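You operate a simulated robot arm through the tools that you are given. There is no shell and no other tool. Be economical: measure what you need, move in short steps, check, and stop when the job is done.

The job below is to be done with a simulated two-armed robot. You get a single attempt, and the scene is never put back.

Task
Load the navy tin into the pot and bring it up to pressure.
Fine: lid down and clamped, vent closed, air open. Set down upright: what you pick out.
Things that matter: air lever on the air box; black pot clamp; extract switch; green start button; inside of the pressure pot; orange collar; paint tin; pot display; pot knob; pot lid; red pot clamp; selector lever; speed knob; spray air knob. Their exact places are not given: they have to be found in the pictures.

The check looks at the end state, three seconds after you hand in, the way a careful person would. Anything else that was tipped, shoved, dropped, spilled or broken makes it a failure. A push-on lid holds only when it is set on centred and level and pressed home; a screw cap is set on level and turned clockwise until tight.

Robot
Two 6-joint arms with fingered hands on one trunk, on a base that drives. Base frame: it is fixed to the floor where the robot stands at the start and does not move with it; the origin is under the middle of the robot, x ahead of it, y to its left, z up; the surface under the hand at the start is at about z = 800. Readings come in mm, degrees, newtons and seconds.
The left shoulder is at the start at [70, 191, 1428], the right one opposite. With the tool pointing down near the work surface each hand reaches from about 460 to 900 mm from the robot's upright axis, wherever it stands, measured 20 degrees to its own side. Places, roughly: air lever on the air box [700, -700, 900]; black pot clamp [500, -400, 900]; extract switch [200, -2200, 1100]; green start button [100, -2500, 1000]; inside of the pressure pot [700, -400, 700]; orange collar [0, -2000, 1100]; pot display [700, -700, 1200]; pot knob [700, -700, 1100]; pot lid [800, -400, 1000]; red pot clamp [600, -300, 900]; selector lever [100, -2300, 900]; speed knob [100, -2400, 1100]; spray air knob [600, -900, 1100]; spray head [300, -1900, 1300]; turntable [400, -1500, 800]; vent lever [600, -800, 1000]. Payload 4.7 kg a hand.
Tool frame (each hand has its own): the origin (TCP) lies between the finger pads and is the grasp point; the fingertips stand 36 mm ahead of it; z points along the fingers, y is the line along which they close. The gripper opens to 120 mm. The gripper's body begins 42 mm behind the TCP. The gripper is a hand of 5 fingers: y runs from the thumb to the fingers, the wrist lies at [-18, -113, -198] in the tool frame.
Orientation is that of the tool frame in the base frame, as [roll, pitch, yaw] about the fixed x, y, z axes, in that order (R = Rz(yaw) Ry(pitch) Rx(roll)). With the fingers straight down and the wrist toward the robot, the tool's x, y and z point along [0, 1, 0], [1, 0, 0] and [0, 0, -1] of the base frame.

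Tools
- The arms move only by the tool apply_moves. It takes "left_series", "right_series" or both (then of equal length, played together; a hand with none holds still); each is a list of rows, each a list of 2 entries, a list of its own where there are three numbers: the shift along the tool's x, y, z in mm, then the turn, a rotation vector about the tool's x, y, z in degrees. In form: [[[tx, ty, tz], [wx, wy, wz]], ...]. A call has 1 to 10 rows; each row is the pose to reach, as a shift and turn from the pose commanded when the call began, along the tool's axes at that moment. Each row takes 0.2 s and may step no farther than 50 mm and 8.6 degrees from the row before; otherwise, the whole call is refused. A pose out of reach is approached as far as the arm can. The call stops where the force on the tool passes 70 N (or 10 N more than at its start, if that is more) or the arm is blocked; 0.2 s more then pass. In this call time passes only in rows, and 0.2 s behind the last. It gives the time, the measured TCP pose, the force on the tool (base axes), the opening and the grip force at its end, in the units of the frame above (readings bear some noise), with the torque about the TCP (base axes, N m) and any sound that the robot's microphone picked up.
- Cameras (640 x 400 px; columns grow to the right, rows downward): "scene" is now at [131.3, -30.5, 1649.9]; the picture's right is [-0.32, -0.95, -0.00], its down [-0.61, 0.21, -0.77] and it looks along [0.72, -0.25, -0.64] (base axes); focal length 270 px, centre (320, 200). "left" rides on the left gripper at [-73, -91, -143] in its tool frame; the picture's right is [-0.80, -0.28, 0.53], its down [0.53, -0.73, 0.43] and it looks along [0.27, 0.62, 0.74] (tool axes); focal length 234 px, centre (320, 200). "right" rides on the right gripper at [72, -91, -143] in its tool frame; the picture's right is [-0.80, 0.28, -0.52], its down [-0.53, -0.73, 0.42] and it looks along [-0.27, 0.62, 0.74] (tool axes); focal length 234 px, centre (320, 200).
- capture(camera): a new picture of that camera. It takes no simulated time.
- move_column(by): slides the trunk up (or, below 0, down) by that many mm; the arms and the scene camera ride with it, the base frame stays. It gives what a move gives, with no picture.
- steer(legs): drives the robot by 1 to 6 legs, each [ahead, left, turn to the left] in mm, mm and degrees, along the robot's own axes; the way and the turn of a leg run together, so that a leg with both is an arc; at most 1500 mm and 180 degrees a leg. The arms and the cameras ride along, it lands a little off, and it stops where it bumps. It gives what a move gives.
- finger_targets(index, middle, ring, little, thumb_bend, thumb_turn, hand): sets how far each is bent, from 0 (flat) to 1 (curled in); at 0.3 the hand is open as for a grip, at 0.7 the pads meet at the TCP. One left out holds its place. A second passes; each finger stops where it meets its share of the squeeze, and holds until it gets a number again. It is the only way to open and close the hand. It gives what a move gives, with no picture; readings hold the bend of each and the force on index, middle, ring, little, thumb and palm. thumb_turn goes from beside the hand (0) to across from the fingers (1), as for a grip.
- turn_head(pan, tilt): turns the head with the scene camera to pan (to the left, within 86 degrees either way) and tilt (down, from -29 to 69), counted from straight ahead of the robot. It gives what a move gives.
- probe_pixels(camera, pixels): for up to 12 pixels [column, row] of the newest picture of that camera ("zoom" is the newest enlarged one), the place [x, y, z] in the base frame of the surface seen there, good to about 2 mm. It takes no simulated time.
- inspect(camera, box): a new picture of the part [left, top, right, bottom] of that camera's present view, enlarged. It takes no simulated time.
- finish_job(): hands the job in; it is judged then, once.

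Go step by step. Measure first, check grasps and placings, and put right what went wrong. The budget is 80 turns and 70 pictures, counting those below and the enlarged ones. Unless the task says otherwise, let go and move clear before handing in, and close with one line.

The tools are called after "Request:" as a command line: name --argument value ..., lists and objects as JSON in quotes. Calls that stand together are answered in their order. apply_moves: Moves the arms, as the interface text tells. Its arguments: {"type":"object","properties":{"left_series":{"type":"array","items":{"type":"array"}},"right_series":{"type":"array","items":{"type":"array"}}},"required":[]} The other tools are called the same way: move_column (by) slides the trunk up or down; finger_targets (index, middle, ring, little, thumb_bend, thumb_turn, hand) moves the fingers one by one; steer (legs) drives the base; turn_head (pan, tilt) turns the head that bears the scene camera; capture (camera) takes a picture; probe_pixels (camera, pixels) gives the place of the surface under pixels of a picture; inspect (camera, box) takes an enlarged picture of a part of a camera's view; finish_job () hands the job in.

At the start:

```text
time_s: 0.0
left_eef_pos: [700.4, -98.7, 1343.8]
left_tcp_rot: [-179.8, -0.1, 90.0]
left_ft_force: [0.5, 0.7, 0.3]
left_moment: [0.02, 0.01, -0.02]
left_opening: 119.5
left_grasp_force: 0.0
left_shape: jaw
left_bend: [0.3, 0.3, 0.3, 0.3, 0.3, 0.98]
left_finger forces: [0.0, 0.1, 0.0, 0.0, 0.1, 0.0]
right_eef_pos: [428.4, -563.1, 1133.3]
right_tcp_rot: [179.9, 0.0, 90.1]
right_ft_force: [0.0, -0.2, 0.8]
right_moment: [-0.03, 0.01, 0.03]
right_opening: 119.7
right_grasp_force: 0.0
right_shape: jaw
right_bend: [0.3, 0.3, 0.3, 0.3, 0.3, 0.98]
right_finger forces: [0.0, 0.0, 0.0, 0.0, 0.0, 0.0]
trunk travel left (down, up): [-905.0, 35.0]
robot x, y, heading: [2.9, 0.3, -0.2]
head pan, tilt: [-18.8, 40.0]
```

scene: 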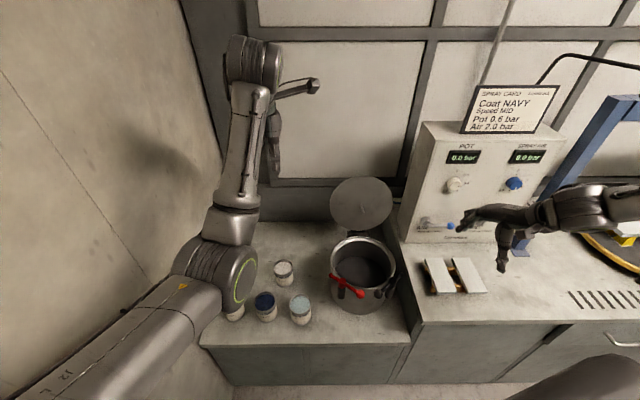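
right: 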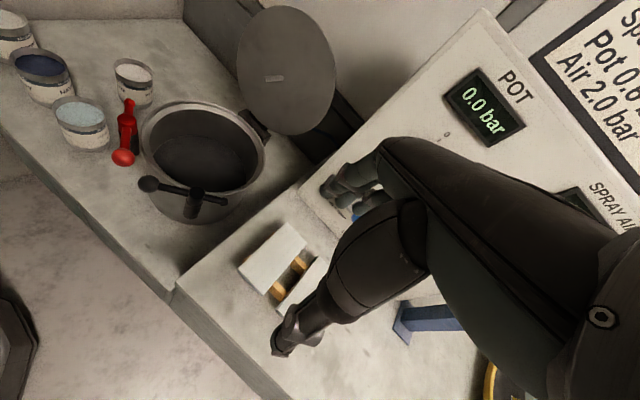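
left: 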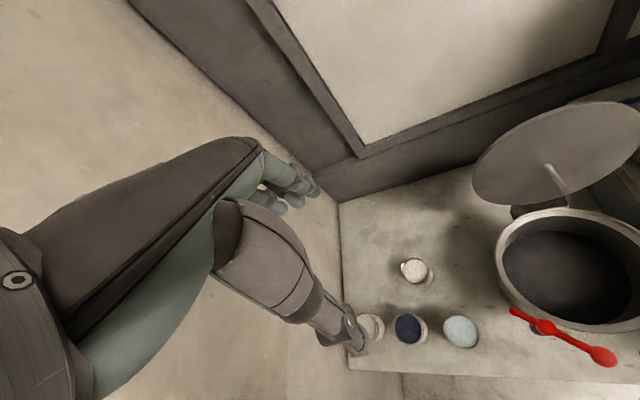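

The pictures show four tins (navy at about scene (265,305)), the open pot at (362,270) with its lid hinged behind it, and the control box at right. I'll enlarge those areas to read and measure them.

Request:
inspect --camera "scene" --box '[210, 170, 410, 330]'

Request:
inspect --camera "scene" --box '[400, 80, 580, 300]'

Request:
probe_pixels --camera "scene" --pixels '[[265, 300], [265, 317], [300, 303], [283, 268], [362, 270], [335, 262], [392, 262], [362, 240], [345, 287], [380, 292], [360, 205], [453, 185]]'

```text
2.50 times, centred on (310, 250) of scene
```

zoom: 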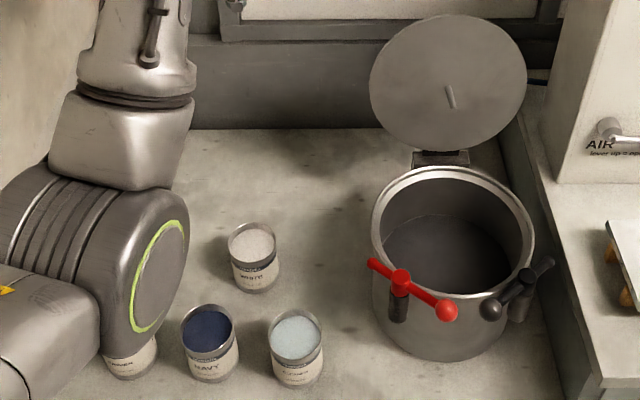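

```text
1.82 times, centred on (490, 190) of scene
```

zoom: 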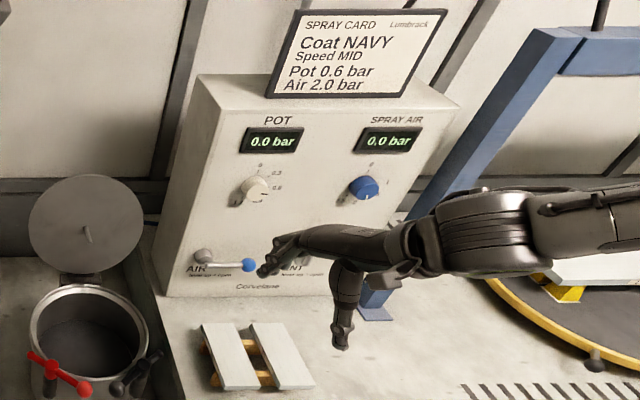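

```text
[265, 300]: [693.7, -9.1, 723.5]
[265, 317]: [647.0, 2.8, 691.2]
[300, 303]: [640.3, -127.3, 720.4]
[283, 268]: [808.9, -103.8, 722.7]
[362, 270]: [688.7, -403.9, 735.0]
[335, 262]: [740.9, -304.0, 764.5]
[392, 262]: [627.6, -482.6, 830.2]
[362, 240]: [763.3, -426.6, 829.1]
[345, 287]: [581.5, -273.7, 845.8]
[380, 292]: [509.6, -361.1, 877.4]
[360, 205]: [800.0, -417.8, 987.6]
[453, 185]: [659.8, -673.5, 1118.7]
```

Tins are open-topped and the card calls for NAVY, pot 0.6 bar. I'll measure the tin, table, rim, clamps and the levers.

Request:
inspect --camera "scene" --box '[220, 240, 420, 340]'

Request:
inspect --camera "left" --box '[330, 200, 640, 394]'

Request:
probe_pixels --camera "left" --pixels '[[409, 313], [409, 343], [395, 326], [422, 326], [440, 300], [370, 323], [461, 331], [416, 268], [568, 168], [530, 160], [600, 120], [555, 175]]'

```text
3.20 times, centred on (320, 290) of scene
```

zoom: 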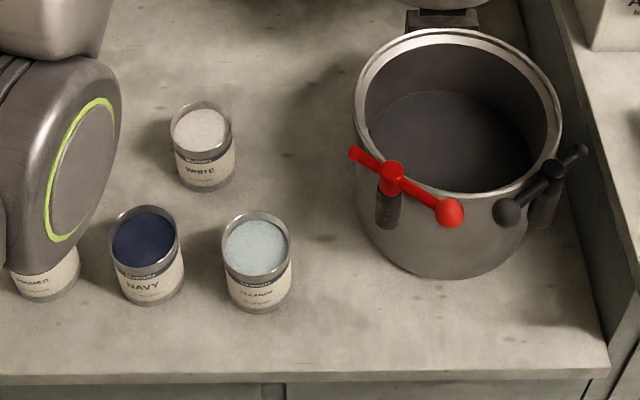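

```text
2.06 times, centred on (485, 297) of left
```

zoom: 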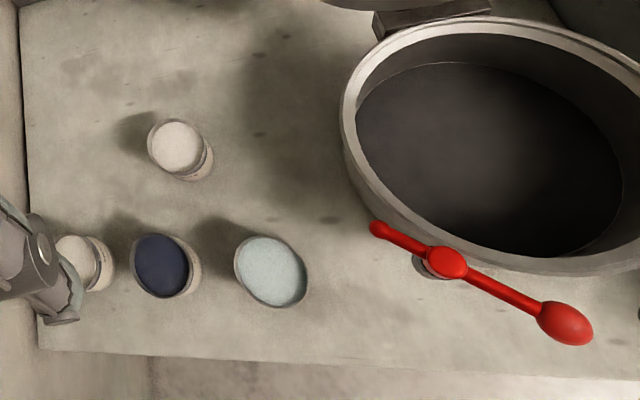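

```text
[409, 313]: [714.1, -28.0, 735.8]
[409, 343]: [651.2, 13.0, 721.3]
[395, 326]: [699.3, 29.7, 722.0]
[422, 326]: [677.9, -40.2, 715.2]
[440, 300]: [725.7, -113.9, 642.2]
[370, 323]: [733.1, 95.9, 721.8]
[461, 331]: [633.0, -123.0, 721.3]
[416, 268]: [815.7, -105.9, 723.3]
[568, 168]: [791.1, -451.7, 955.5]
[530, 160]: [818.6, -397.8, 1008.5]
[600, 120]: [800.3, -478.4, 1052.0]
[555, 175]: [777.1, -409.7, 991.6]
```

Table is at z≈642; the navy tin is centred near (685,-7), with its rim at ≈735 and a diameter of ≈76. I'll bring the left hand over it, high, and look again.

Request:
apply_moves --left_series '[[[9, -1, 44], [0, 0, 0]], [[18, -3, 88], [0, 0, 0]], [[28, -4, 132], [0, 0, 0]], [[37, -6, 176], [0, 0, 0]], [[46, -7, 220], [0, 0, 0]], [[55, -9, 264], [0, 0, 0]], [[64, -10, 308], [0, 0, 0]], [[74, -12, 352], [0, 0, 0]], [[83, -14, 396], [0, 0, 0]], [[92, -15, 440], [0, 0, 0]]]'

Request:
capture --camera "left"

Request:
capture --camera "scene"

```text
time_s: 1.3
left_eef_pos: [747.2, 45.6, 1132.7]
left_tcp_rot: [176.6, -5.7, 95.1]
left_ft_force: [0.9, -0.4, 0.2]
left_moment: [-0.01, 0.01, 0.02]
left_opening: 119.7
left_grasp_force: 0.1
left_shape: jaw
left_bend: [0.3, 0.3, 0.3, 0.3, 0.3, 0.98]
left_finger forces: [0.0, 0.1, 0.0, 0.0, 0.0, 0.1]
left hand out of reach, approached as far as the arm can: row 3, 4, 5, 6
right_eef_pos: [428.6, -563.3, 1132.3]
right_tcp_rot: [-179.9, 0.0, 89.9]
right_ft_force: [-0.1, 1.3, 0.7]
right_moment: [-0.02, -0.02, 0.0]
right_opening: 119.7
right_grasp_force: 0.0
right_shape: jaw
right_bend: [0.3, 0.3, 0.3, 0.3, 0.3, 0.98]
right_finger forces: [0.0, 0.0, 0.0, 0.1, 0.0, 0.0]
trunk travel left (down, up): [-905.0, 35.0]
robot x, y, heading: [1.0, -2.0, 0.1]
head pan, tilt: [-18.8, 40.0]
stopped in row 6 (left hand): the arm was blocked; the commanded pose is now the measured one
```

```text
62 pictures are left
```

left: 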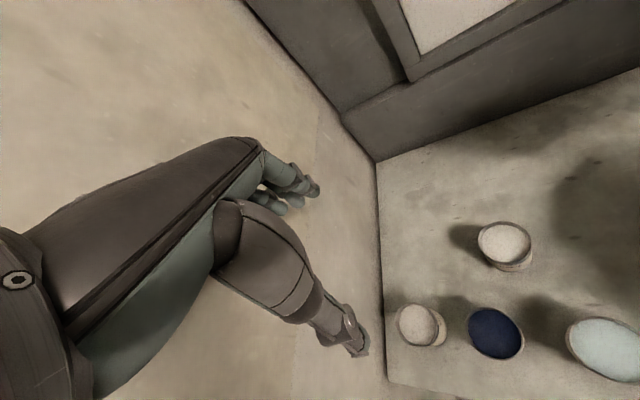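

```text
61 pictures are left
```

scene: 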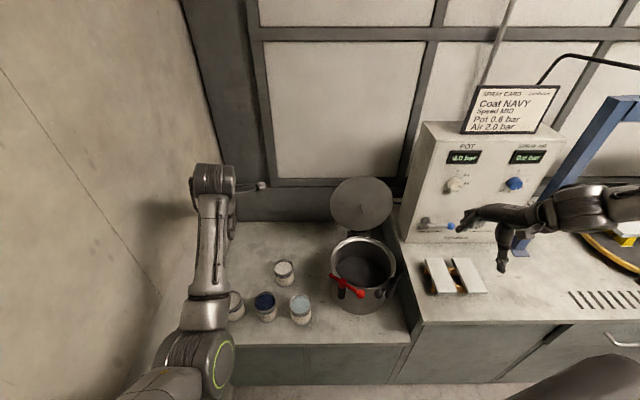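

The left arm's reach is awkward here, and its favoured direction is 20° to its own side. I'll drive the robot to the right by 250 mm so that the tin lies there.

Request:
steer --legs '[[0, -250, 0]]'

Request:
capture --camera "scene"

```text
time_s: 3.1
left_eef_pos: [745.3, -207.9, 1132.3]
left_tcp_rot: [176.6, -5.6, 95.0]
left_ft_force: [-0.1, 0.3, -0.1]
left_moment: [0.01, -0.01, -0.01]
left_opening: 119.8
left_grasp_force: 0.0
left_shape: jaw
left_bend: [0.3, 0.3, 0.3, 0.3, 0.3, 0.98]
left_finger forces: [0.1, 0.0, 0.1, 0.0, 0.0, 0.1]
right_eef_pos: [428.6, -815.1, 1133.4]
right_tcp_rot: [180.0, 0.2, 89.9]
right_ft_force: [0.7, 0.5, 0.4]
right_moment: [-0.01, 0.01, 0.01]
right_opening: 119.5
right_grasp_force: 0.2
right_shape: jaw
right_bend: [0.3, 0.3, 0.3, 0.3, 0.3, 0.98]
right_finger forces: [0.0, 0.0, 0.0, 0.0, 0.1, 0.0]
trunk travel left (down, up): [-905.0, 35.0]
robot x, y, heading: [-2.1, -248.7, -0.3]
head pan, tilt: [-18.8, 40.0]
```

```text
60 pictures are left
```

scene: 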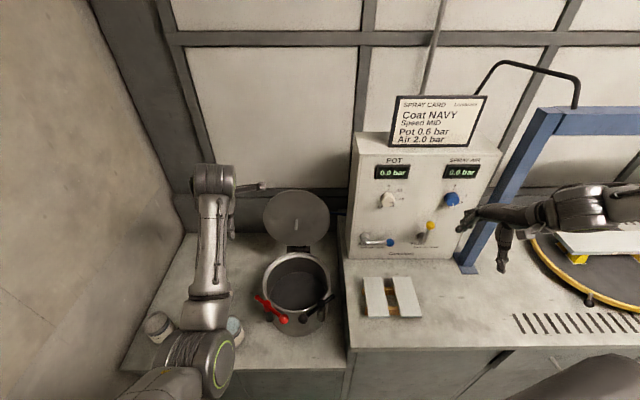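

The hand is at (745,-208). I'll move it over the tin at z≈950 while levelling it.

Request:
apply_moves --left_series '[[[23, -7, 25], [0.4, -0.7, 0.6]], [[47, -14, 50], [0.8, -1.4, 1.2]], [[70, -20, 74], [1.2, -2.1, 1.8]], [[93, -27, 99], [1.6, -2.9, 2.4]], [[117, -34, 124], [2, -3.6, 3]], [[140, -41, 149], [2.3, -4.3, 3.6]], [[163, -47, 174], [2.7, -5, 4.2]], [[187, -54, 198], [3.1, -5.7, 4.8]]]'

Request:
capture --camera "left"

```text
time_s: 4.9
left_eef_pos: [685.1, -6.0, 950.5]
left_tcp_rot: [179.9, -0.1, 90.1]
left_ft_force: [0.2, 0.9, -0.3]
left_moment: [0.01, 0.0, -0.02]
left_opening: 119.9
left_grasp_force: 0.1
left_shape: jaw
left_bend: [0.3, 0.3, 0.3, 0.3, 0.3, 0.98]
left_finger forces: [0.0, 0.0, 0.0, 0.0, 0.0, 0.0]
right_eef_pos: [427.6, -814.7, 1134.4]
right_tcp_rot: [-180.0, 0.1, 90.0]
right_ft_force: [-0.2, 0.4, -0.3]
right_moment: [0.01, -0.02, 0.0]
right_opening: 119.6
right_grasp_force: 0.1
right_shape: jaw
right_bend: [0.3, 0.3, 0.3, 0.3, 0.3, 0.98]
right_finger forces: [0.0, 0.0, 0.0, 0.0, 0.0, 0.1]
trunk travel left (down, up): [-905.0, 35.0]
robot x, y, heading: [-1.3, -252.2, -0.1]
head pan, tilt: [-18.8, 40.0]
```

```text
59 pictures are left
```

left: 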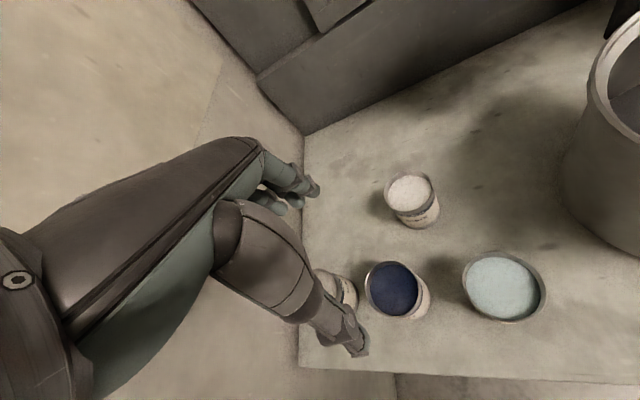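

The arm reached its pose cleanly. I'll probe the navy tin's rim and its neighbours for the exact centre.

Request:
inspect --camera "left" --box '[300, 220, 460, 340]'

Request:
probe_pixels --camera "left" --pixels '[[367, 284], [391, 263], [420, 293], [397, 316], [372, 270], [413, 271], [340, 275], [354, 298], [400, 340], [504, 287], [465, 285], [410, 192]]'

```text
3.33 times, centred on (380, 280) of left
```

zoom: 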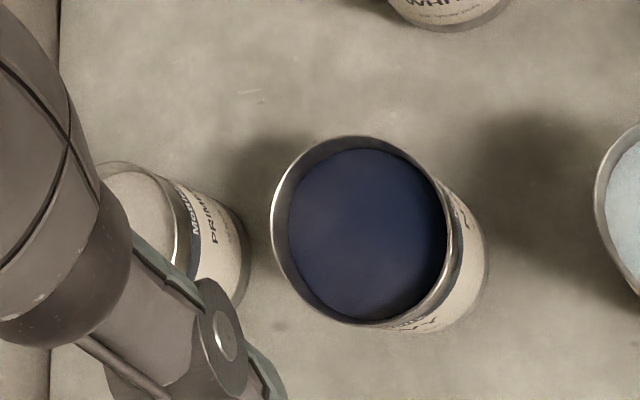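

```text
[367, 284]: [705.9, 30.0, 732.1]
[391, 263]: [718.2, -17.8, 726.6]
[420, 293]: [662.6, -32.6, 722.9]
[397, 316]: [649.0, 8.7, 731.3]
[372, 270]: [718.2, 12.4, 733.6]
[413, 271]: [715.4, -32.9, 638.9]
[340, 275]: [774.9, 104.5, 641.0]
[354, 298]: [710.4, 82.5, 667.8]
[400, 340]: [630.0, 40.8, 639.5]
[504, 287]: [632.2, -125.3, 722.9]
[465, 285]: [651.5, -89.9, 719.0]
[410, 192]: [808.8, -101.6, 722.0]
```

Circle fit puts the tin's centre at (684,-1) with radius ≈37. I'll descend to TCP z≈705.

Request:
apply_moves --left_series '[[[5, -1, 40], [0, 0, 0]], [[5, -1, 80], [0, 0, 0]], [[5, -1, 120], [0, 0, 0]], [[5, -1, 160], [0, 0, 0]], [[5, -1, 195], [0, 0, 0]], [[5, -1, 220], [0, 0, 0]], [[5, -1, 245], [0, 0, 0]]]'

Request:
capture --camera "left"

Request:
capture --camera "scene"

```text
time_s: 6.5
left_eef_pos: [686.8, -1.8, 706.4]
left_tcp_rot: [179.9, -0.1, 90.1]
left_ft_force: [0.4, -0.6, 0.7]
left_moment: [0.02, 0.0, -0.02]
left_opening: 119.9
left_grasp_force: 0.1
left_shape: jaw
left_bend: [0.3, 0.3, 0.3, 0.3, 0.3, 0.98]
left_finger forces: [0.0, 0.0, 0.0, 0.0, 0.6, 0.0]
right_eef_pos: [427.7, -815.6, 1132.0]
right_tcp_rot: [-179.9, 0.0, 90.0]
right_ft_force: [0.8, 0.1, 0.2]
right_moment: [0.02, 0.03, 0.0]
right_opening: 119.6
right_grasp_force: 0.2
right_shape: jaw
right_bend: [0.3, 0.3, 0.3, 0.3, 0.3, 0.98]
right_finger forces: [0.0, 0.0, 0.0, 0.1, 0.1, 0.0]
trunk travel left (down, up): [-905.0, 35.0]
robot x, y, heading: [-0.6, -245.5, -0.2]
head pan, tilt: [-18.8, 40.0]
```

```text
57 pictures are left
```

left: 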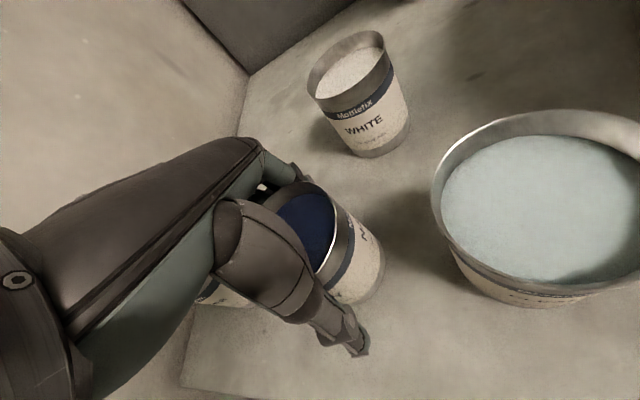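

```text
56 pictures are left
```

scene: 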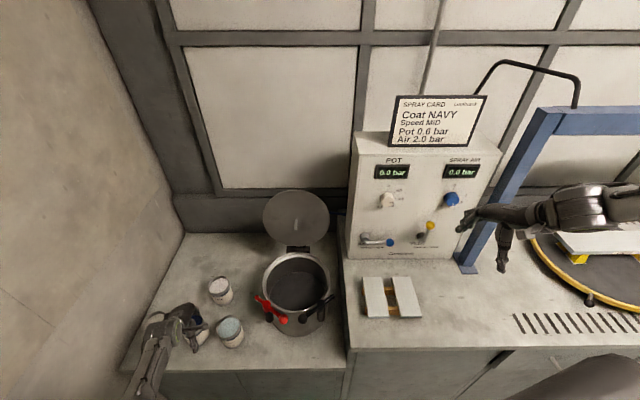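

The tin sits between thumb and fingers. I'll close the hand.

Request:
finger_targets --hand "left" --index 0.6 --middle 0.6 --ring 0.6 --little 0.6 --thumb_bend 0.6

Request:
capture --camera "left"

```text
time_s: 7.5
left_eef_pos: [687.1, -2.3, 707.3]
left_tcp_rot: [179.8, -0.2, 90.1]
left_ft_force: [0.4, 0.9, 0.9]
left_moment: [0.04, -0.22, 0.0]
left_opening: 74.7
left_grasp_force: 34.2
left_shape: fingers
left_bend: [0.43, 0.53, 0.6, 0.6, 0.53, 0.97]
left_finger forces: [24.5, 9.0, 0.1, 0.0, 35.0, 0.0]
right_eef_pos: [427.2, -815.9, 1132.7]
right_tcp_rot: [179.9, 0.0, 90.0]
right_ft_force: [0.2, -0.2, -1.3]
right_moment: [0.03, -0.03, -0.01]
right_opening: 119.6
right_grasp_force: 0.1
right_shape: jaw
right_bend: [0.3, 0.3, 0.3, 0.3, 0.3, 0.98]
right_finger forces: [0.0, 0.0, 0.0, 0.0, 0.1, 0.1]
trunk travel left (down, up): [-905.0, 35.0]
robot x, y, heading: [-0.7, -249.9, -0.1]
head pan, tilt: [-18.8, 40.0]
```

```text
55 pictures are left
```

left: 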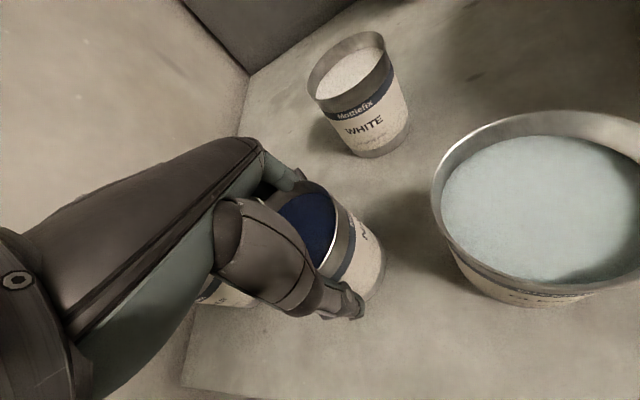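

Held: thumb 35 N against index and middle. I'll lift 60 mm and check.

Request:
apply_moves --left_series '[[[0, 0, -15], [0, 0, 0]], [[0, 0, -30], [0, 0, 0]], [[0, 0, -50], [0, 0, 0]], [[0, 0, -70], [0, 0, 0]]]'

Request:
capture --camera "left"

Request:
inspect --camera "scene" --box '[120, 220, 360, 370]'

```text
time_s: 8.5
left_eef_pos: [684.7, -3.4, 775.9]
left_tcp_rot: [180.0, -0.3, 90.0]
left_ft_force: [-0.6, 0.7, -4.6]
left_moment: [-0.01, -0.03, 0.02]
left_opening: 74.6
left_grasp_force: 33.3
left_shape: fingers
left_bend: [0.43, 0.53, 0.6, 0.6, 0.53, 0.97]
left_finger forces: [23.4, 8.3, 0.0, 0.0, 34.5, 0.1]
right_eef_pos: [427.5, -815.0, 1131.0]
right_tcp_rot: [-180.0, 0.0, 90.0]
right_ft_force: [-0.3, 0.3, -0.6]
right_moment: [0.01, -0.01, 0.02]
right_opening: 119.4
right_grasp_force: 0.2
right_shape: jaw
right_bend: [0.3, 0.3, 0.3, 0.3, 0.3, 0.98]
right_finger forces: [0.1, 0.0, 0.1, 0.0, 0.1, 0.0]
trunk travel left (down, up): [-905.0, 35.0]
robot x, y, heading: [-0.4, -253.9, 0.1]
head pan, tilt: [-18.8, 40.0]
```

```text
54 pictures are left
```

left: 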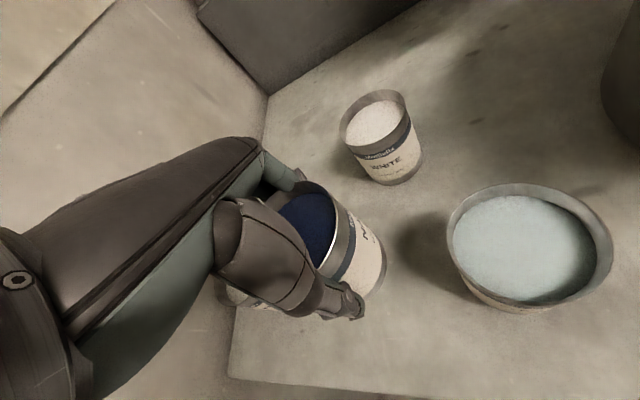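

```text
2.67 times, centred on (240, 295) of scene
```

zoom: 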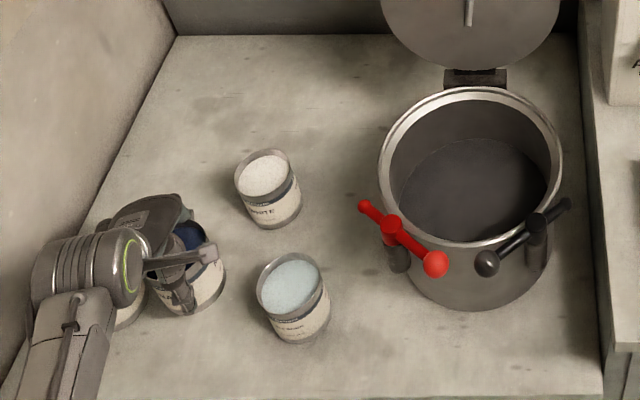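

The tin is held upright and steady (4.6 N). Now I'll measure the pot rim, floor and clamps from the enlarged picture.

Request:
probe_pixels --camera "zoom" --pixels '[[470, 205], [430, 200], [384, 160], [558, 165], [470, 92], [475, 236], [391, 223], [435, 264], [363, 205], [536, 220], [487, 264], [567, 204]]'

Request:
inspect --camera "scene" --box '[240, 240, 350, 340]'

```text
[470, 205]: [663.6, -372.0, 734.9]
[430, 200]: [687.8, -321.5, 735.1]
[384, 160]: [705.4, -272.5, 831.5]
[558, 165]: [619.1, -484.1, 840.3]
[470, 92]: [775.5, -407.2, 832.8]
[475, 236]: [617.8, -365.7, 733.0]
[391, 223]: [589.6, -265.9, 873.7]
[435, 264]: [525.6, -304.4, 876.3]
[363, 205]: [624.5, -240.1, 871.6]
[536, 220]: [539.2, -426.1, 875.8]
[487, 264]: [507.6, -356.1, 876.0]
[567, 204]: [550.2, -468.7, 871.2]
```

```text
4.00 times, centred on (295, 290) of scene
```

zoom: 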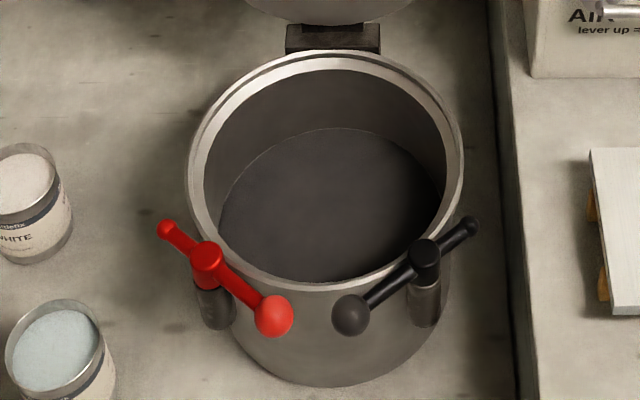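

Pot floor is at z≈735, rim ≈832, centre ≈(662,-378), and the clamp hubs at radius ≈132 have both levers tangential. I'll raise the tin well above the clamps and drive 200 mm right.

Request:
apply_moves --left_series '[[[0, 0, -30], [0, 0, 0]], [[0, 0, -65], [0, 0, 0]], [[0, 0, -100], [0, 0, 0]], [[0, 0, -135], [0, 0, 0]], [[0, 0, -170], [0, 0, 0]], [[0, 0, -200], [0, 0, 0]], [[0, 0, -215], [0, 0, 0]]]'

Request:
steer --legs '[[0, -100, 0], [0, -100, 0]]'

Request:
capture --camera "scene"

Request:
capture --camera "left"

```text
time_s: 10.1
left_eef_pos: [683.3, -3.1, 991.2]
left_tcp_rot: [179.8, -0.1, 90.1]
left_ft_force: [0.9, 0.2, -4.0]
left_moment: [0.04, -0.04, 0.01]
left_opening: 74.6
left_grasp_force: 32.6
left_shape: fingers
left_bend: [0.43, 0.53, 0.6, 0.6, 0.53, 0.97]
left_finger forces: [23.0, 8.2, 0.0, 0.0, 33.6, 0.0]
right_eef_pos: [427.2, -815.7, 1132.7]
right_tcp_rot: [-179.9, 0.0, 90.0]
right_ft_force: [-0.3, 0.8, 1.1]
right_moment: [-0.01, 0.02, -0.01]
right_opening: 119.6
right_grasp_force: 0.0
right_shape: jaw
right_bend: [0.3, 0.3, 0.3, 0.3, 0.3, 0.98]
right_finger forces: [0.0, 0.0, 0.0, 0.0, 0.1, 0.0]
trunk travel left (down, up): [-905.0, 35.0]
robot x, y, heading: [4.1, -247.4, 0.2]
head pan, tilt: [-18.8, 40.0]
```

```text
time_s: 12.0
left_eef_pos: [684.5, -198.5, 988.7]
left_tcp_rot: [-180.0, -0.2, 90.2]
left_ft_force: [0.3, 0.3, -4.5]
left_moment: [0.0, -0.03, 0.03]
left_opening: 74.7
left_grasp_force: 32.7
left_shape: fingers
left_bend: [0.43, 0.53, 0.6, 0.6, 0.53, 0.96]
left_finger forces: [23.1, 8.2, 0.1, 0.0, 33.6, 0.0]
right_eef_pos: [429.7, -1012.0, 1133.3]
right_tcp_rot: [-179.9, 0.1, 90.3]
right_ft_force: [-0.6, -0.9, -0.6]
right_moment: [-0.03, 0.02, 0.0]
right_opening: 119.7
right_grasp_force: 0.0
right_shape: jaw
right_bend: [0.3, 0.3, 0.3, 0.3, 0.3, 0.98]
right_finger forces: [0.1, 0.0, 0.0, 0.1, 0.0, 0.0]
trunk travel left (down, up): [-905.0, 35.0]
robot x, y, heading: [2.5, -446.8, -0.0]
head pan, tilt: [-18.8, 40.0]
```

```text
51 pictures are left
```

scene: 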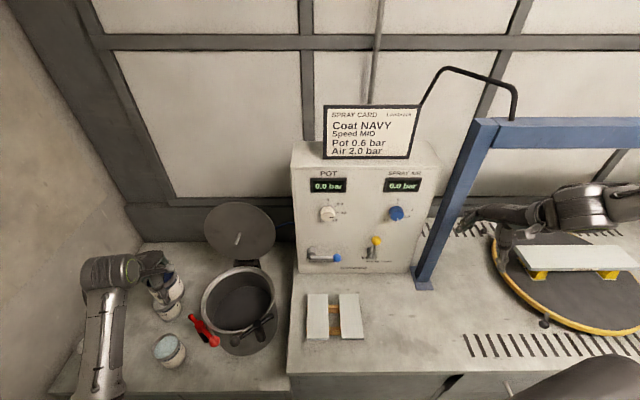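

```text
50 pictures are left
```

left: 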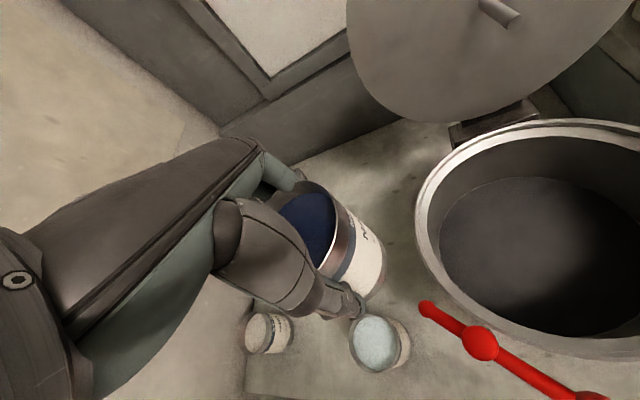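

All clear. I'll probe the pot's rim and lid more precisely from the left camera and scene.

Request:
probe_pixels --camera "left" --pixels '[[420, 190], [440, 250], [530, 332], [520, 130], [600, 124], [530, 250], [470, 90], [600, 60], [400, 50], [495, 10], [480, 342], [430, 312]]'

Request:
probe_pixels --camera "scene" --pixels '[[203, 300], [238, 270], [273, 290], [240, 305], [235, 335], [311, 258], [337, 258], [328, 214], [376, 240], [373, 255], [338, 204], [270, 225]]'

```text
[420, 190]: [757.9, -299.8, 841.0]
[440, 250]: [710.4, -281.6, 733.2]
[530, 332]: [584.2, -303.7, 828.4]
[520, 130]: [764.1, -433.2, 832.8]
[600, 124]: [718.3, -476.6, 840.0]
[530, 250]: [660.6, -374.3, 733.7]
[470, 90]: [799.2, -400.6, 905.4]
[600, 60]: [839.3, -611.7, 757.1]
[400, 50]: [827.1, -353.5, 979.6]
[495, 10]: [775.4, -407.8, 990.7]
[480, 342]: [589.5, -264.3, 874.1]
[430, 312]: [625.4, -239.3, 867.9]
```

```text
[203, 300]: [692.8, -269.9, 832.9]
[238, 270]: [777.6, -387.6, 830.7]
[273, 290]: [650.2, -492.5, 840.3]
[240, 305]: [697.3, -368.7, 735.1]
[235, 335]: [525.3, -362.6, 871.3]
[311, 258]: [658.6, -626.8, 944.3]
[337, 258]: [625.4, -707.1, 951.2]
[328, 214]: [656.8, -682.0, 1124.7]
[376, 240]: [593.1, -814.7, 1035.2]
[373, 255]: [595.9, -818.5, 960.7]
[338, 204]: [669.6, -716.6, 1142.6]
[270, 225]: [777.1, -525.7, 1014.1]
```

Pot centre ≈(670,-381), inner radius ≈105. I'll carry the tin over the centre at the same height.

Request:
apply_moves --left_series '[[[-15, -1, 0], [0, 0, 0]], [[-40, -3, 0], [0, 0, 0]], [[-70, -5, 0], [0, 0, 0]], [[-100, -7, 0], [0, 0, 0]], [[-130, -9, 0], [0, 0, 0]], [[-155, -10, 0], [0, 0, 0]], [[-172, -12, 0], [0, 0, 0]], [[-182, -12, 0], [0, 0, 0]]]'

Request:
capture --camera "left"

Request:
capture --camera "scene"

```text
time_s: 14.0
left_eef_pos: [684.7, -314.5, 979.1]
left_tcp_rot: [179.4, -5.5, 92.6]
left_ft_force: [-0.9, -0.7, -3.3]
left_moment: [-0.03, -0.02, 0.01]
left_opening: 74.3
left_grasp_force: 32.1
left_shape: fingers
left_bend: [0.43, 0.53, 0.6, 0.6, 0.53, 0.96]
left_finger forces: [23.0, 8.3, 0.1, 0.0, 33.6, 0.0]
right_eef_pos: [430.8, -1013.0, 1131.5]
right_tcp_rot: [-179.9, -0.1, 90.2]
right_ft_force: [0.9, -0.3, 0.1]
right_moment: [0.0, -0.04, 0.0]
right_opening: 119.7
right_grasp_force: 0.0
right_shape: jaw
right_bend: [0.3, 0.3, 0.3, 0.3, 0.3, 0.98]
right_finger forces: [0.0, 0.0, 0.1, 0.0, 0.0, 0.1]
trunk travel left (down, up): [-905.0, 35.0]
robot x, y, heading: [4.3, -455.5, -0.1]
head pan, tilt: [-18.8, 40.0]
stopped in row 8 (left hand): the arm was blocked; the commanded pose is now the measured one
```

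```text
49 pictures are left
```

left: 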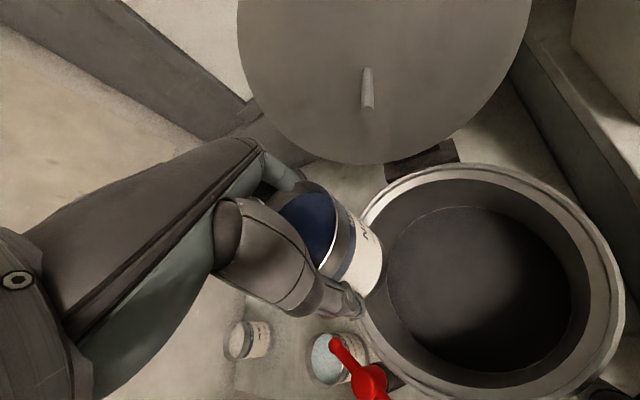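

```text
48 pictures are left
```

scene: 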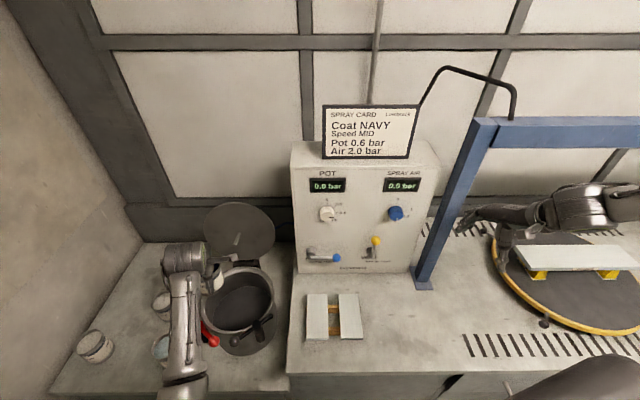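

The left arm hits a joint limit here and tilted by 5.5°. I'll back off to level, check where the right forearm is, and then drive further right.

Request:
apply_moves --left_series '[[[20, 1, -2], [0.1, -1.8, 0.9]], [[40, 2, -3], [0.3, -3.7, 1.7]], [[61, 3, -4], [0.5, -5.5, 2.6]]]'

Request:
probe_pixels --camera "scene" --pixels '[[600, 210], [635, 200], [500, 215], [430, 250], [470, 150], [620, 130], [490, 120], [545, 320]]'

Request:
turn_head --pan -60 --tilt 35

Request:
capture --camera "scene"

```text
time_s: 14.8
left_eef_pos: [684.5, -254.0, 990.1]
left_tcp_rot: [-180.0, 0.2, 89.9]
left_ft_force: [-0.1, 0.1, -3.9]
left_moment: [0.03, 0.0, -0.01]
left_opening: 74.4
left_grasp_force: 32.5
left_shape: fingers
left_bend: [0.43, 0.53, 0.6, 0.6, 0.53, 0.96]
left_finger forces: [22.8, 8.4, 0.0, 0.0, 33.4, 0.1]
right_eef_pos: [429.6, -1012.1, 1132.6]
right_tcp_rot: [-180.0, 0.1, 90.2]
right_ft_force: [0.6, 0.2, 0.2]
right_moment: [-0.01, 0.04, 0.01]
right_opening: 119.4
right_grasp_force: 0.1
right_shape: jaw
right_bend: [0.3, 0.3, 0.3, 0.3, 0.3, 0.98]
right_finger forces: [0.1, 0.0, 0.1, 0.0, 0.0, 0.1]
trunk travel left (down, up): [-905.0, 35.0]
robot x, y, heading: [-0.4, -453.4, 0.1]
head pan, tilt: [-18.8, 40.0]
```

```text
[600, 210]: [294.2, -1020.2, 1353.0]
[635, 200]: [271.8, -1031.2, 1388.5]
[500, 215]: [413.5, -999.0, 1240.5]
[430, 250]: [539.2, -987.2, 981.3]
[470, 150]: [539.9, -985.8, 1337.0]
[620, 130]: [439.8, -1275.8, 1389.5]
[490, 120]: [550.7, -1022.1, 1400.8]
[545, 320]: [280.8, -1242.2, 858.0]
```

```text
time_s: 15.9
left_eef_pos: [682.5, -255.7, 991.1]
left_tcp_rot: [-179.9, 0.1, 90.0]
left_ft_force: [-0.7, -0.1, -4.6]
left_moment: [0.02, -0.05, -0.02]
left_opening: 74.3
left_grasp_force: 32.3
left_shape: fingers
left_bend: [0.43, 0.53, 0.6, 0.6, 0.53, 0.96]
left_finger forces: [22.7, 8.4, 0.1, 0.0, 33.4, 0.0]
right_eef_pos: [431.1, -1013.3, 1132.3]
right_tcp_rot: [180.0, 0.0, 90.2]
right_ft_force: [-0.2, 0.1, 0.0]
right_moment: [0.02, 0.01, -0.03]
right_opening: 119.6
right_grasp_force: 0.1
right_shape: jaw
right_bend: [0.3, 0.3, 0.3, 0.3, 0.3, 0.98]
right_finger forces: [0.0, 0.0, 0.1, 0.0, 0.1, 0.0]
trunk travel left (down, up): [-905.0, 35.0]
robot x, y, heading: [2.2, -448.0, -0.2]
head pan, tilt: [-60.0, 35.0]
```

```text
47 pictures are left
```

scene: 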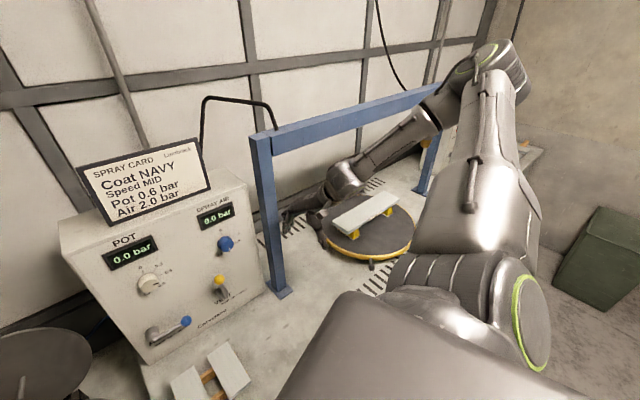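

The blue gantry would crowd the right arm if I drove further, so I'll turn the robot 15° right instead, which puts the pot at the left hand's good angle. First I'll pre-place the left hand so that the turn swings the tin right over the pot.

Request:
apply_moves --left_series '[[[23, -26, 0], [0, 0, 0]], [[46, -52, 0], [0, 0, 0]]]'

Request:
steer --legs '[[0, 0, -7], [0, 0, -8]]'

Request:
turn_head --pan 0 --tilt 45

Request:
capture --camera "scene"

Request:
capture --camera "left"

```text
time_s: 16.5
left_eef_pos: [631.4, -207.1, 990.3]
left_tcp_rot: [179.8, 0.3, 90.0]
left_ft_force: [-0.1, 0.6, -3.9]
left_moment: [0.01, -0.03, 0.0]
left_opening: 74.3
left_grasp_force: 32.3
left_shape: fingers
left_bend: [0.43, 0.53, 0.6, 0.6, 0.53, 0.97]
left_finger forces: [23.0, 8.2, 0.0, 0.0, 33.3, 0.0]
right_eef_pos: [427.7, -1012.6, 1132.9]
right_tcp_rot: [179.9, -0.1, 90.2]
right_ft_force: [0.3, -0.1, 0.5]
right_moment: [-0.06, 0.01, -0.03]
right_opening: 119.7
right_grasp_force: 0.0
right_shape: jaw
right_bend: [0.3, 0.3, 0.3, 0.3, 0.3, 0.98]
right_finger forces: [0.1, 0.0, 0.0, 0.0, 0.0, 0.0]
trunk travel left (down, up): [-905.0, 35.0]
robot x, y, heading: [-0.4, -453.0, 0.2]
head pan, tilt: [-60.0, 35.0]
```

```text
time_s: 18.1
left_eef_pos: [674.0, -378.5, 988.9]
left_tcp_rot: [-180.0, 0.2, 75.0]
left_ft_force: [0.1, 0.6, -4.9]
left_moment: [0.02, -0.02, 0.02]
left_opening: 74.5
left_grasp_force: 31.7
left_shape: fingers
left_bend: [0.44, 0.53, 0.6, 0.6, 0.53, 0.97]
left_finger forces: [22.6, 8.0, 0.1, 0.1, 32.8, 0.0]
right_eef_pos: [270.9, -1103.5, 1132.5]
right_tcp_rot: [-179.9, 0.0, 75.2]
right_ft_force: [0.6, 0.2, 0.2]
right_moment: [-0.02, 0.03, 0.03]
right_opening: 119.8
right_grasp_force: 0.0
right_shape: jaw
right_bend: [0.3, 0.3, 0.3, 0.3, 0.3, 0.98]
right_finger forces: [0.0, 0.0, 0.0, 0.1, 0.0, 0.0]
trunk travel left (down, up): [-905.0, 35.0]
robot x, y, heading: [1.4, -450.5, -14.7]
head pan, tilt: [-60.0, 35.0]
```

```text
time_s: 19.4
left_eef_pos: [672.0, -381.0, 990.3]
left_tcp_rot: [179.9, 0.2, 75.0]
left_ft_force: [-0.1, -0.7, -4.8]
left_moment: [0.05, -0.01, 0.0]
left_opening: 74.2
left_grasp_force: 32.1
left_shape: fingers
left_bend: [0.44, 0.53, 0.6, 0.6, 0.53, 0.97]
left_finger forces: [22.7, 8.0, 0.0, 0.0, 32.8, 0.1]
right_eef_pos: [269.4, -1106.4, 1132.7]
right_tcp_rot: [-179.9, 0.0, 75.2]
right_ft_force: [0.3, 0.2, -0.4]
right_moment: [-0.01, -0.01, 0.01]
right_opening: 119.7
right_grasp_force: 0.0
right_shape: jaw
right_bend: [0.3, 0.3, 0.3, 0.3, 0.3, 0.98]
right_finger forces: [0.0, 0.0, 0.1, 0.0, 0.0, 0.0]
trunk travel left (down, up): [-905.0, 35.0]
robot x, y, heading: [-0.7, -451.5, -14.9]
head pan, tilt: [0.0, 45.0]
```

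```text
46 pictures are left
```

scene: 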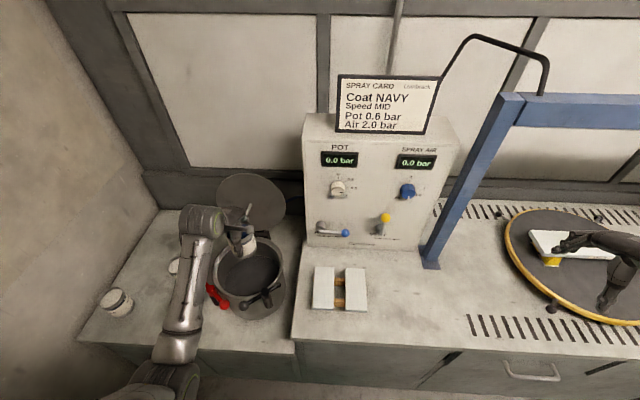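

```text
45 pictures are left
```

left: 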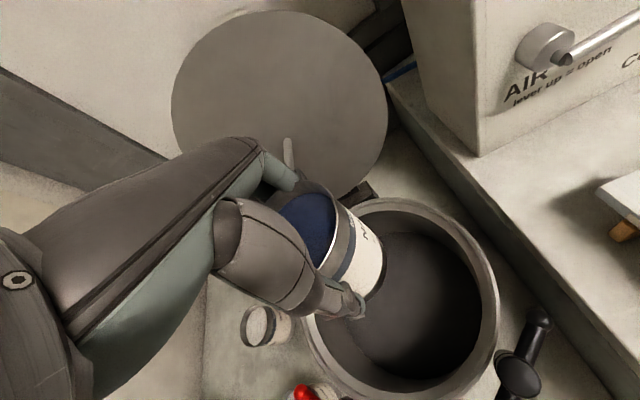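

The tin hangs over the pot centre. I'll lower it until just above the floor (TCP z≈808).

Request:
apply_moves --left_series '[[[0, 0, 25], [0, 0, 0]], [[0, 0, 55], [0, 0, 0]], [[0, 0, 85], [0, 0, 0]], [[0, 0, 115], [0, 0, 0]], [[0, 0, 140], [0, 0, 0]], [[0, 0, 160], [0, 0, 0]], [[0, 0, 174], [0, 0, 0]], [[0, 0, 182], [0, 0, 0]]]'

Request:
capture --camera "left"

Request:
inspect --camera "scene" --box '[150, 170, 310, 330]'

```text
time_s: 21.2
left_eef_pos: [673.5, -381.8, 808.0]
left_tcp_rot: [179.9, 0.1, 75.0]
left_ft_force: [0.0, 0.9, -3.7]
left_moment: [-0.01, -0.05, 0.01]
left_opening: 74.3
left_grasp_force: 31.5
left_shape: fingers
left_bend: [0.44, 0.53, 0.6, 0.6, 0.53, 0.97]
left_finger forces: [22.4, 8.0, 0.1, 0.1, 32.3, 0.0]
right_eef_pos: [268.6, -1104.0, 1132.7]
right_tcp_rot: [180.0, 0.0, 75.2]
right_ft_force: [0.6, -0.2, -0.6]
right_moment: [-0.01, -0.01, 0.01]
right_opening: 119.5
right_grasp_force: 0.2
right_shape: jaw
right_bend: [0.3, 0.3, 0.3, 0.3, 0.3, 0.98]
right_finger forces: [0.0, 0.0, 0.0, 0.1, 0.0, 0.0]
trunk travel left (down, up): [-905.0, 35.0]
robot x, y, heading: [1.8, -453.5, -15.0]
head pan, tilt: [0.0, 45.0]
```

```text
44 pictures are left
```

left: 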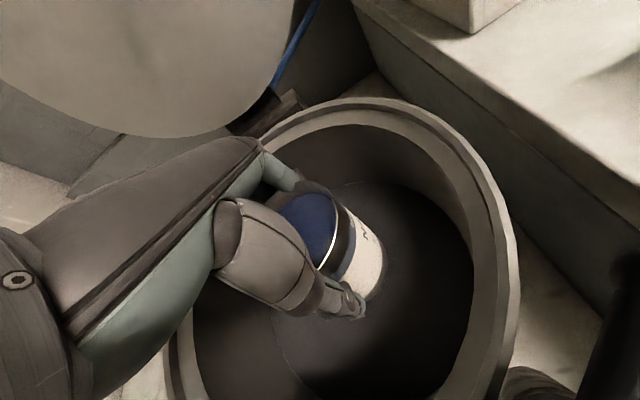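

```text
2.50 times, centred on (230, 250) of scene
```

zoom: 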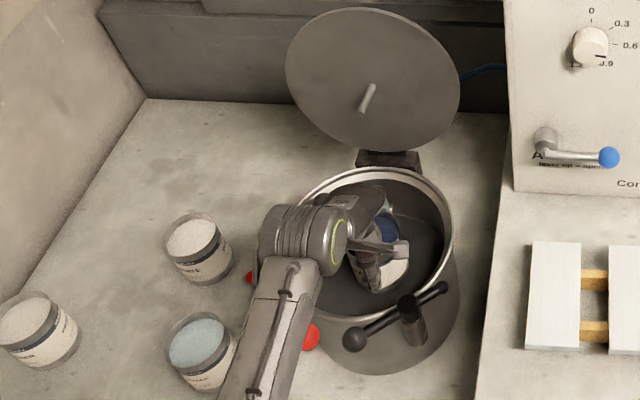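

Clear all round. I'll lower it the last few mm, watching the force.

Request:
apply_moves --left_series '[[[0, 0, 2], [0, 0, 0]], [[0, 0, 4], [0, 0, 0]], [[0, 0, 5.5], [0, 0, 0]], [[0, 0, 7], [0, 0, 0]]]'

```text
time_s: 22.2
left_eef_pos: [673.6, -381.1, 800.5]
left_tcp_rot: [-180.0, 0.1, 75.1]
left_ft_force: [0.5, 0.0, -5.2]
left_moment: [0.01, -0.03, -0.01]
left_opening: 74.2
left_grasp_force: 31.2
left_shape: fingers
left_bend: [0.44, 0.53, 0.6, 0.6, 0.53, 0.97]
left_finger forces: [22.4, 8.0, 0.0, 0.1, 32.3, 0.0]
right_eef_pos: [269.2, -1105.2, 1133.9]
right_tcp_rot: [-180.0, 0.1, 75.1]
right_ft_force: [1.1, 1.1, -0.2]
right_moment: [-0.01, -0.02, -0.01]
right_opening: 120.0
right_grasp_force: 0.1
right_shape: jaw
right_bend: [0.3, 0.3, 0.3, 0.3, 0.3, 0.98]
right_finger forces: [0.0, 0.0, 0.1, 0.1, 0.0, 0.1]
trunk travel left (down, up): [-905.0, 35.0]
robot x, y, heading: [1.2, -453.6, -14.6]
head pan, tilt: [0.0, 45.0]
```

Still hanging (−5 N), no contact yet. I'll go on in 1 mm steps.

Request:
apply_moves --left_series '[[[0, 0, 1], [0, 0, 0]], [[0, 0, 2], [0, 0, 0]], [[0, 0, 3], [0, 0, 0]]]'

```text
time_s: 23.0
left_eef_pos: [673.5, -381.3, 799.5]
left_tcp_rot: [179.8, 0.1, 75.0]
left_ft_force: [0.2, 0.3, 2.3]
left_moment: [0.02, -0.23, 0.0]
left_opening: 74.0
left_grasp_force: 32.7
left_shape: fingers
left_bend: [0.44, 0.53, 0.6, 0.6, 0.53, 0.97]
left_finger forces: [23.0, 8.7, 0.0, 0.0, 33.5, 0.0]
right_eef_pos: [269.1, -1105.3, 1134.0]
right_tcp_rot: [-180.0, 0.1, 75.2]
right_ft_force: [0.2, 0.0, -0.1]
right_moment: [0.01, 0.0, -0.01]
right_opening: 119.7
right_grasp_force: 0.0
right_shape: jaw
right_bend: [0.3, 0.3, 0.3, 0.3, 0.3, 0.98]
right_finger forces: [0.1, 0.0, 0.0, 0.0, 0.0, 0.0]
trunk travel left (down, up): [-905.0, 35.0]
robot x, y, heading: [2.4, -451.2, -14.8]
head pan, tilt: [0.0, 45.0]
```

Contact: the force turned to +2.3 N, so the tin stands on the floor. I'll open the hand.

Request:
finger_targets --hand "left" --index 0.3 --middle 0.3 --ring 0.3 --little 0.3 --thumb_bend 0.3

Request:
apply_moves --left_series '[[[0, 0, -20], [0, 0, 0]], [[0, 0, -50], [0, 0, 0]], [[0, 0, -90], [0, 0, 0]], [[0, 0, -130], [0, 0, 0]], [[0, 0, -175], [0, 0, 0]], [[0, 0, -220], [0, 0, 0]]]'

Request:
capture --camera "left"

```text
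time_s: 24.0
left_eef_pos: [672.6, -381.9, 798.2]
left_tcp_rot: [179.8, 0.1, 75.0]
left_ft_force: [0.2, 0.2, 0.6]
left_moment: [-0.01, -0.01, -0.01]
left_opening: 121.6
left_grasp_force: 0.1
left_shape: fingers
left_bend: [0.3, 0.3, 0.3, 0.3, 0.3, 0.97]
left_finger forces: [0.1, 0.0, 0.1, 0.0, 0.1, 0.0]
right_eef_pos: [269.0, -1105.4, 1134.6]
right_tcp_rot: [179.9, 0.0, 75.1]
right_ft_force: [0.3, 0.6, 0.5]
right_moment: [-0.04, 0.0, 0.01]
right_opening: 119.8
right_grasp_force: 0.0
right_shape: jaw
right_bend: [0.3, 0.3, 0.3, 0.3, 0.3, 0.98]
right_finger forces: [0.1, 0.0, 0.0, 0.0, 0.0, 0.1]
trunk travel left (down, up): [-905.0, 35.0]
robot x, y, heading: [-1.7, -449.7, -15.1]
head pan, tilt: [0.0, 45.0]
```

```text
time_s: 25.4
left_eef_pos: [672.4, -381.9, 1015.1]
left_tcp_rot: [-180.0, 0.1, 75.0]
left_ft_force: [-1.0, -0.4, -1.4]
left_moment: [0.0, 0.01, -0.02]
left_opening: 122.1
left_grasp_force: 0.0
left_shape: fingers
left_bend: [0.3, 0.3, 0.3, 0.3, 0.3, 0.97]
left_finger forces: [0.0, 0.1, 0.1, 0.0, 0.0, 0.0]
right_eef_pos: [268.5, -1105.1, 1132.7]
right_tcp_rot: [180.0, -0.1, 75.2]
right_ft_force: [-0.1, -1.0, 0.2]
right_moment: [0.0, -0.03, -0.01]
right_opening: 119.7
right_grasp_force: 0.0
right_shape: jaw
right_bend: [0.3, 0.3, 0.3, 0.3, 0.3, 0.98]
right_finger forces: [0.0, 0.0, 0.0, 0.0, 0.1, 0.1]
trunk travel left (down, up): [-905.0, 35.0]
robot x, y, heading: [1.4, -454.7, -14.7]
head pan, tilt: [0.0, 45.0]
```

```text
42 pictures are left
```

left: 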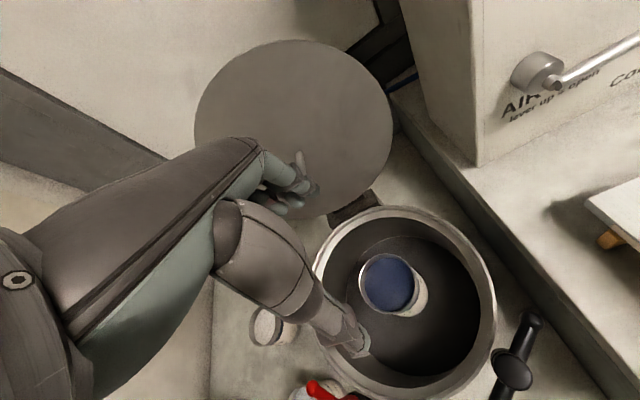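

The navy tin stands upright and centred in the pot. Next is the lid, which leans ~10° past vertical; I'll look at it and the rod on its face closely.

Request:
apply_moves --left_series '[[[30, -20, -30], [0, 0, 0]], [[60, -40, -60], [0, 0, 0]], [[100, -60, -80], [0, 0, 0]]]'

Request:
inspect --camera "scene" --box '[190, 160, 320, 320]'

```text
time_s: 26.2
left_eef_pos: [639.2, -267.7, 1099.3]
left_tcp_rot: [179.8, 0.3, 74.9]
left_ft_force: [0.2, 0.5, 0.1]
left_moment: [-0.05, 0.0, -0.02]
left_opening: 122.2
left_grasp_force: 0.0
left_shape: fingers
left_bend: [0.3, 0.3, 0.3, 0.3, 0.3, 0.98]
left_finger forces: [0.0, 0.0, 0.0, 0.0, 0.0, 0.0]
right_eef_pos: [267.7, -1103.6, 1134.6]
right_tcp_rot: [-180.0, 0.1, 75.1]
right_ft_force: [0.1, 0.1, -0.1]
right_moment: [-0.01, -0.03, 0.0]
right_opening: 119.8
right_grasp_force: 0.2
right_shape: jaw
right_bend: [0.3, 0.3, 0.3, 0.3, 0.3, 0.98]
right_finger forces: [0.0, 0.0, 0.0, 0.0, 0.0, 0.0]
trunk travel left (down, up): [-905.0, 35.0]
robot x, y, heading: [3.0, -451.4, -15.0]
head pan, tilt: [0.0, 45.0]
```

```text
2.50 times, centred on (255, 240) of scene
```

zoom: 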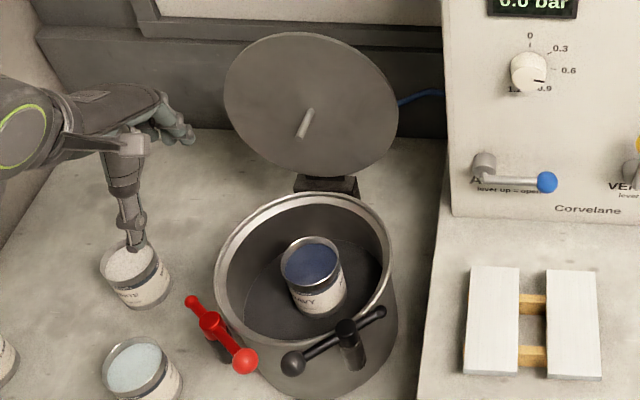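

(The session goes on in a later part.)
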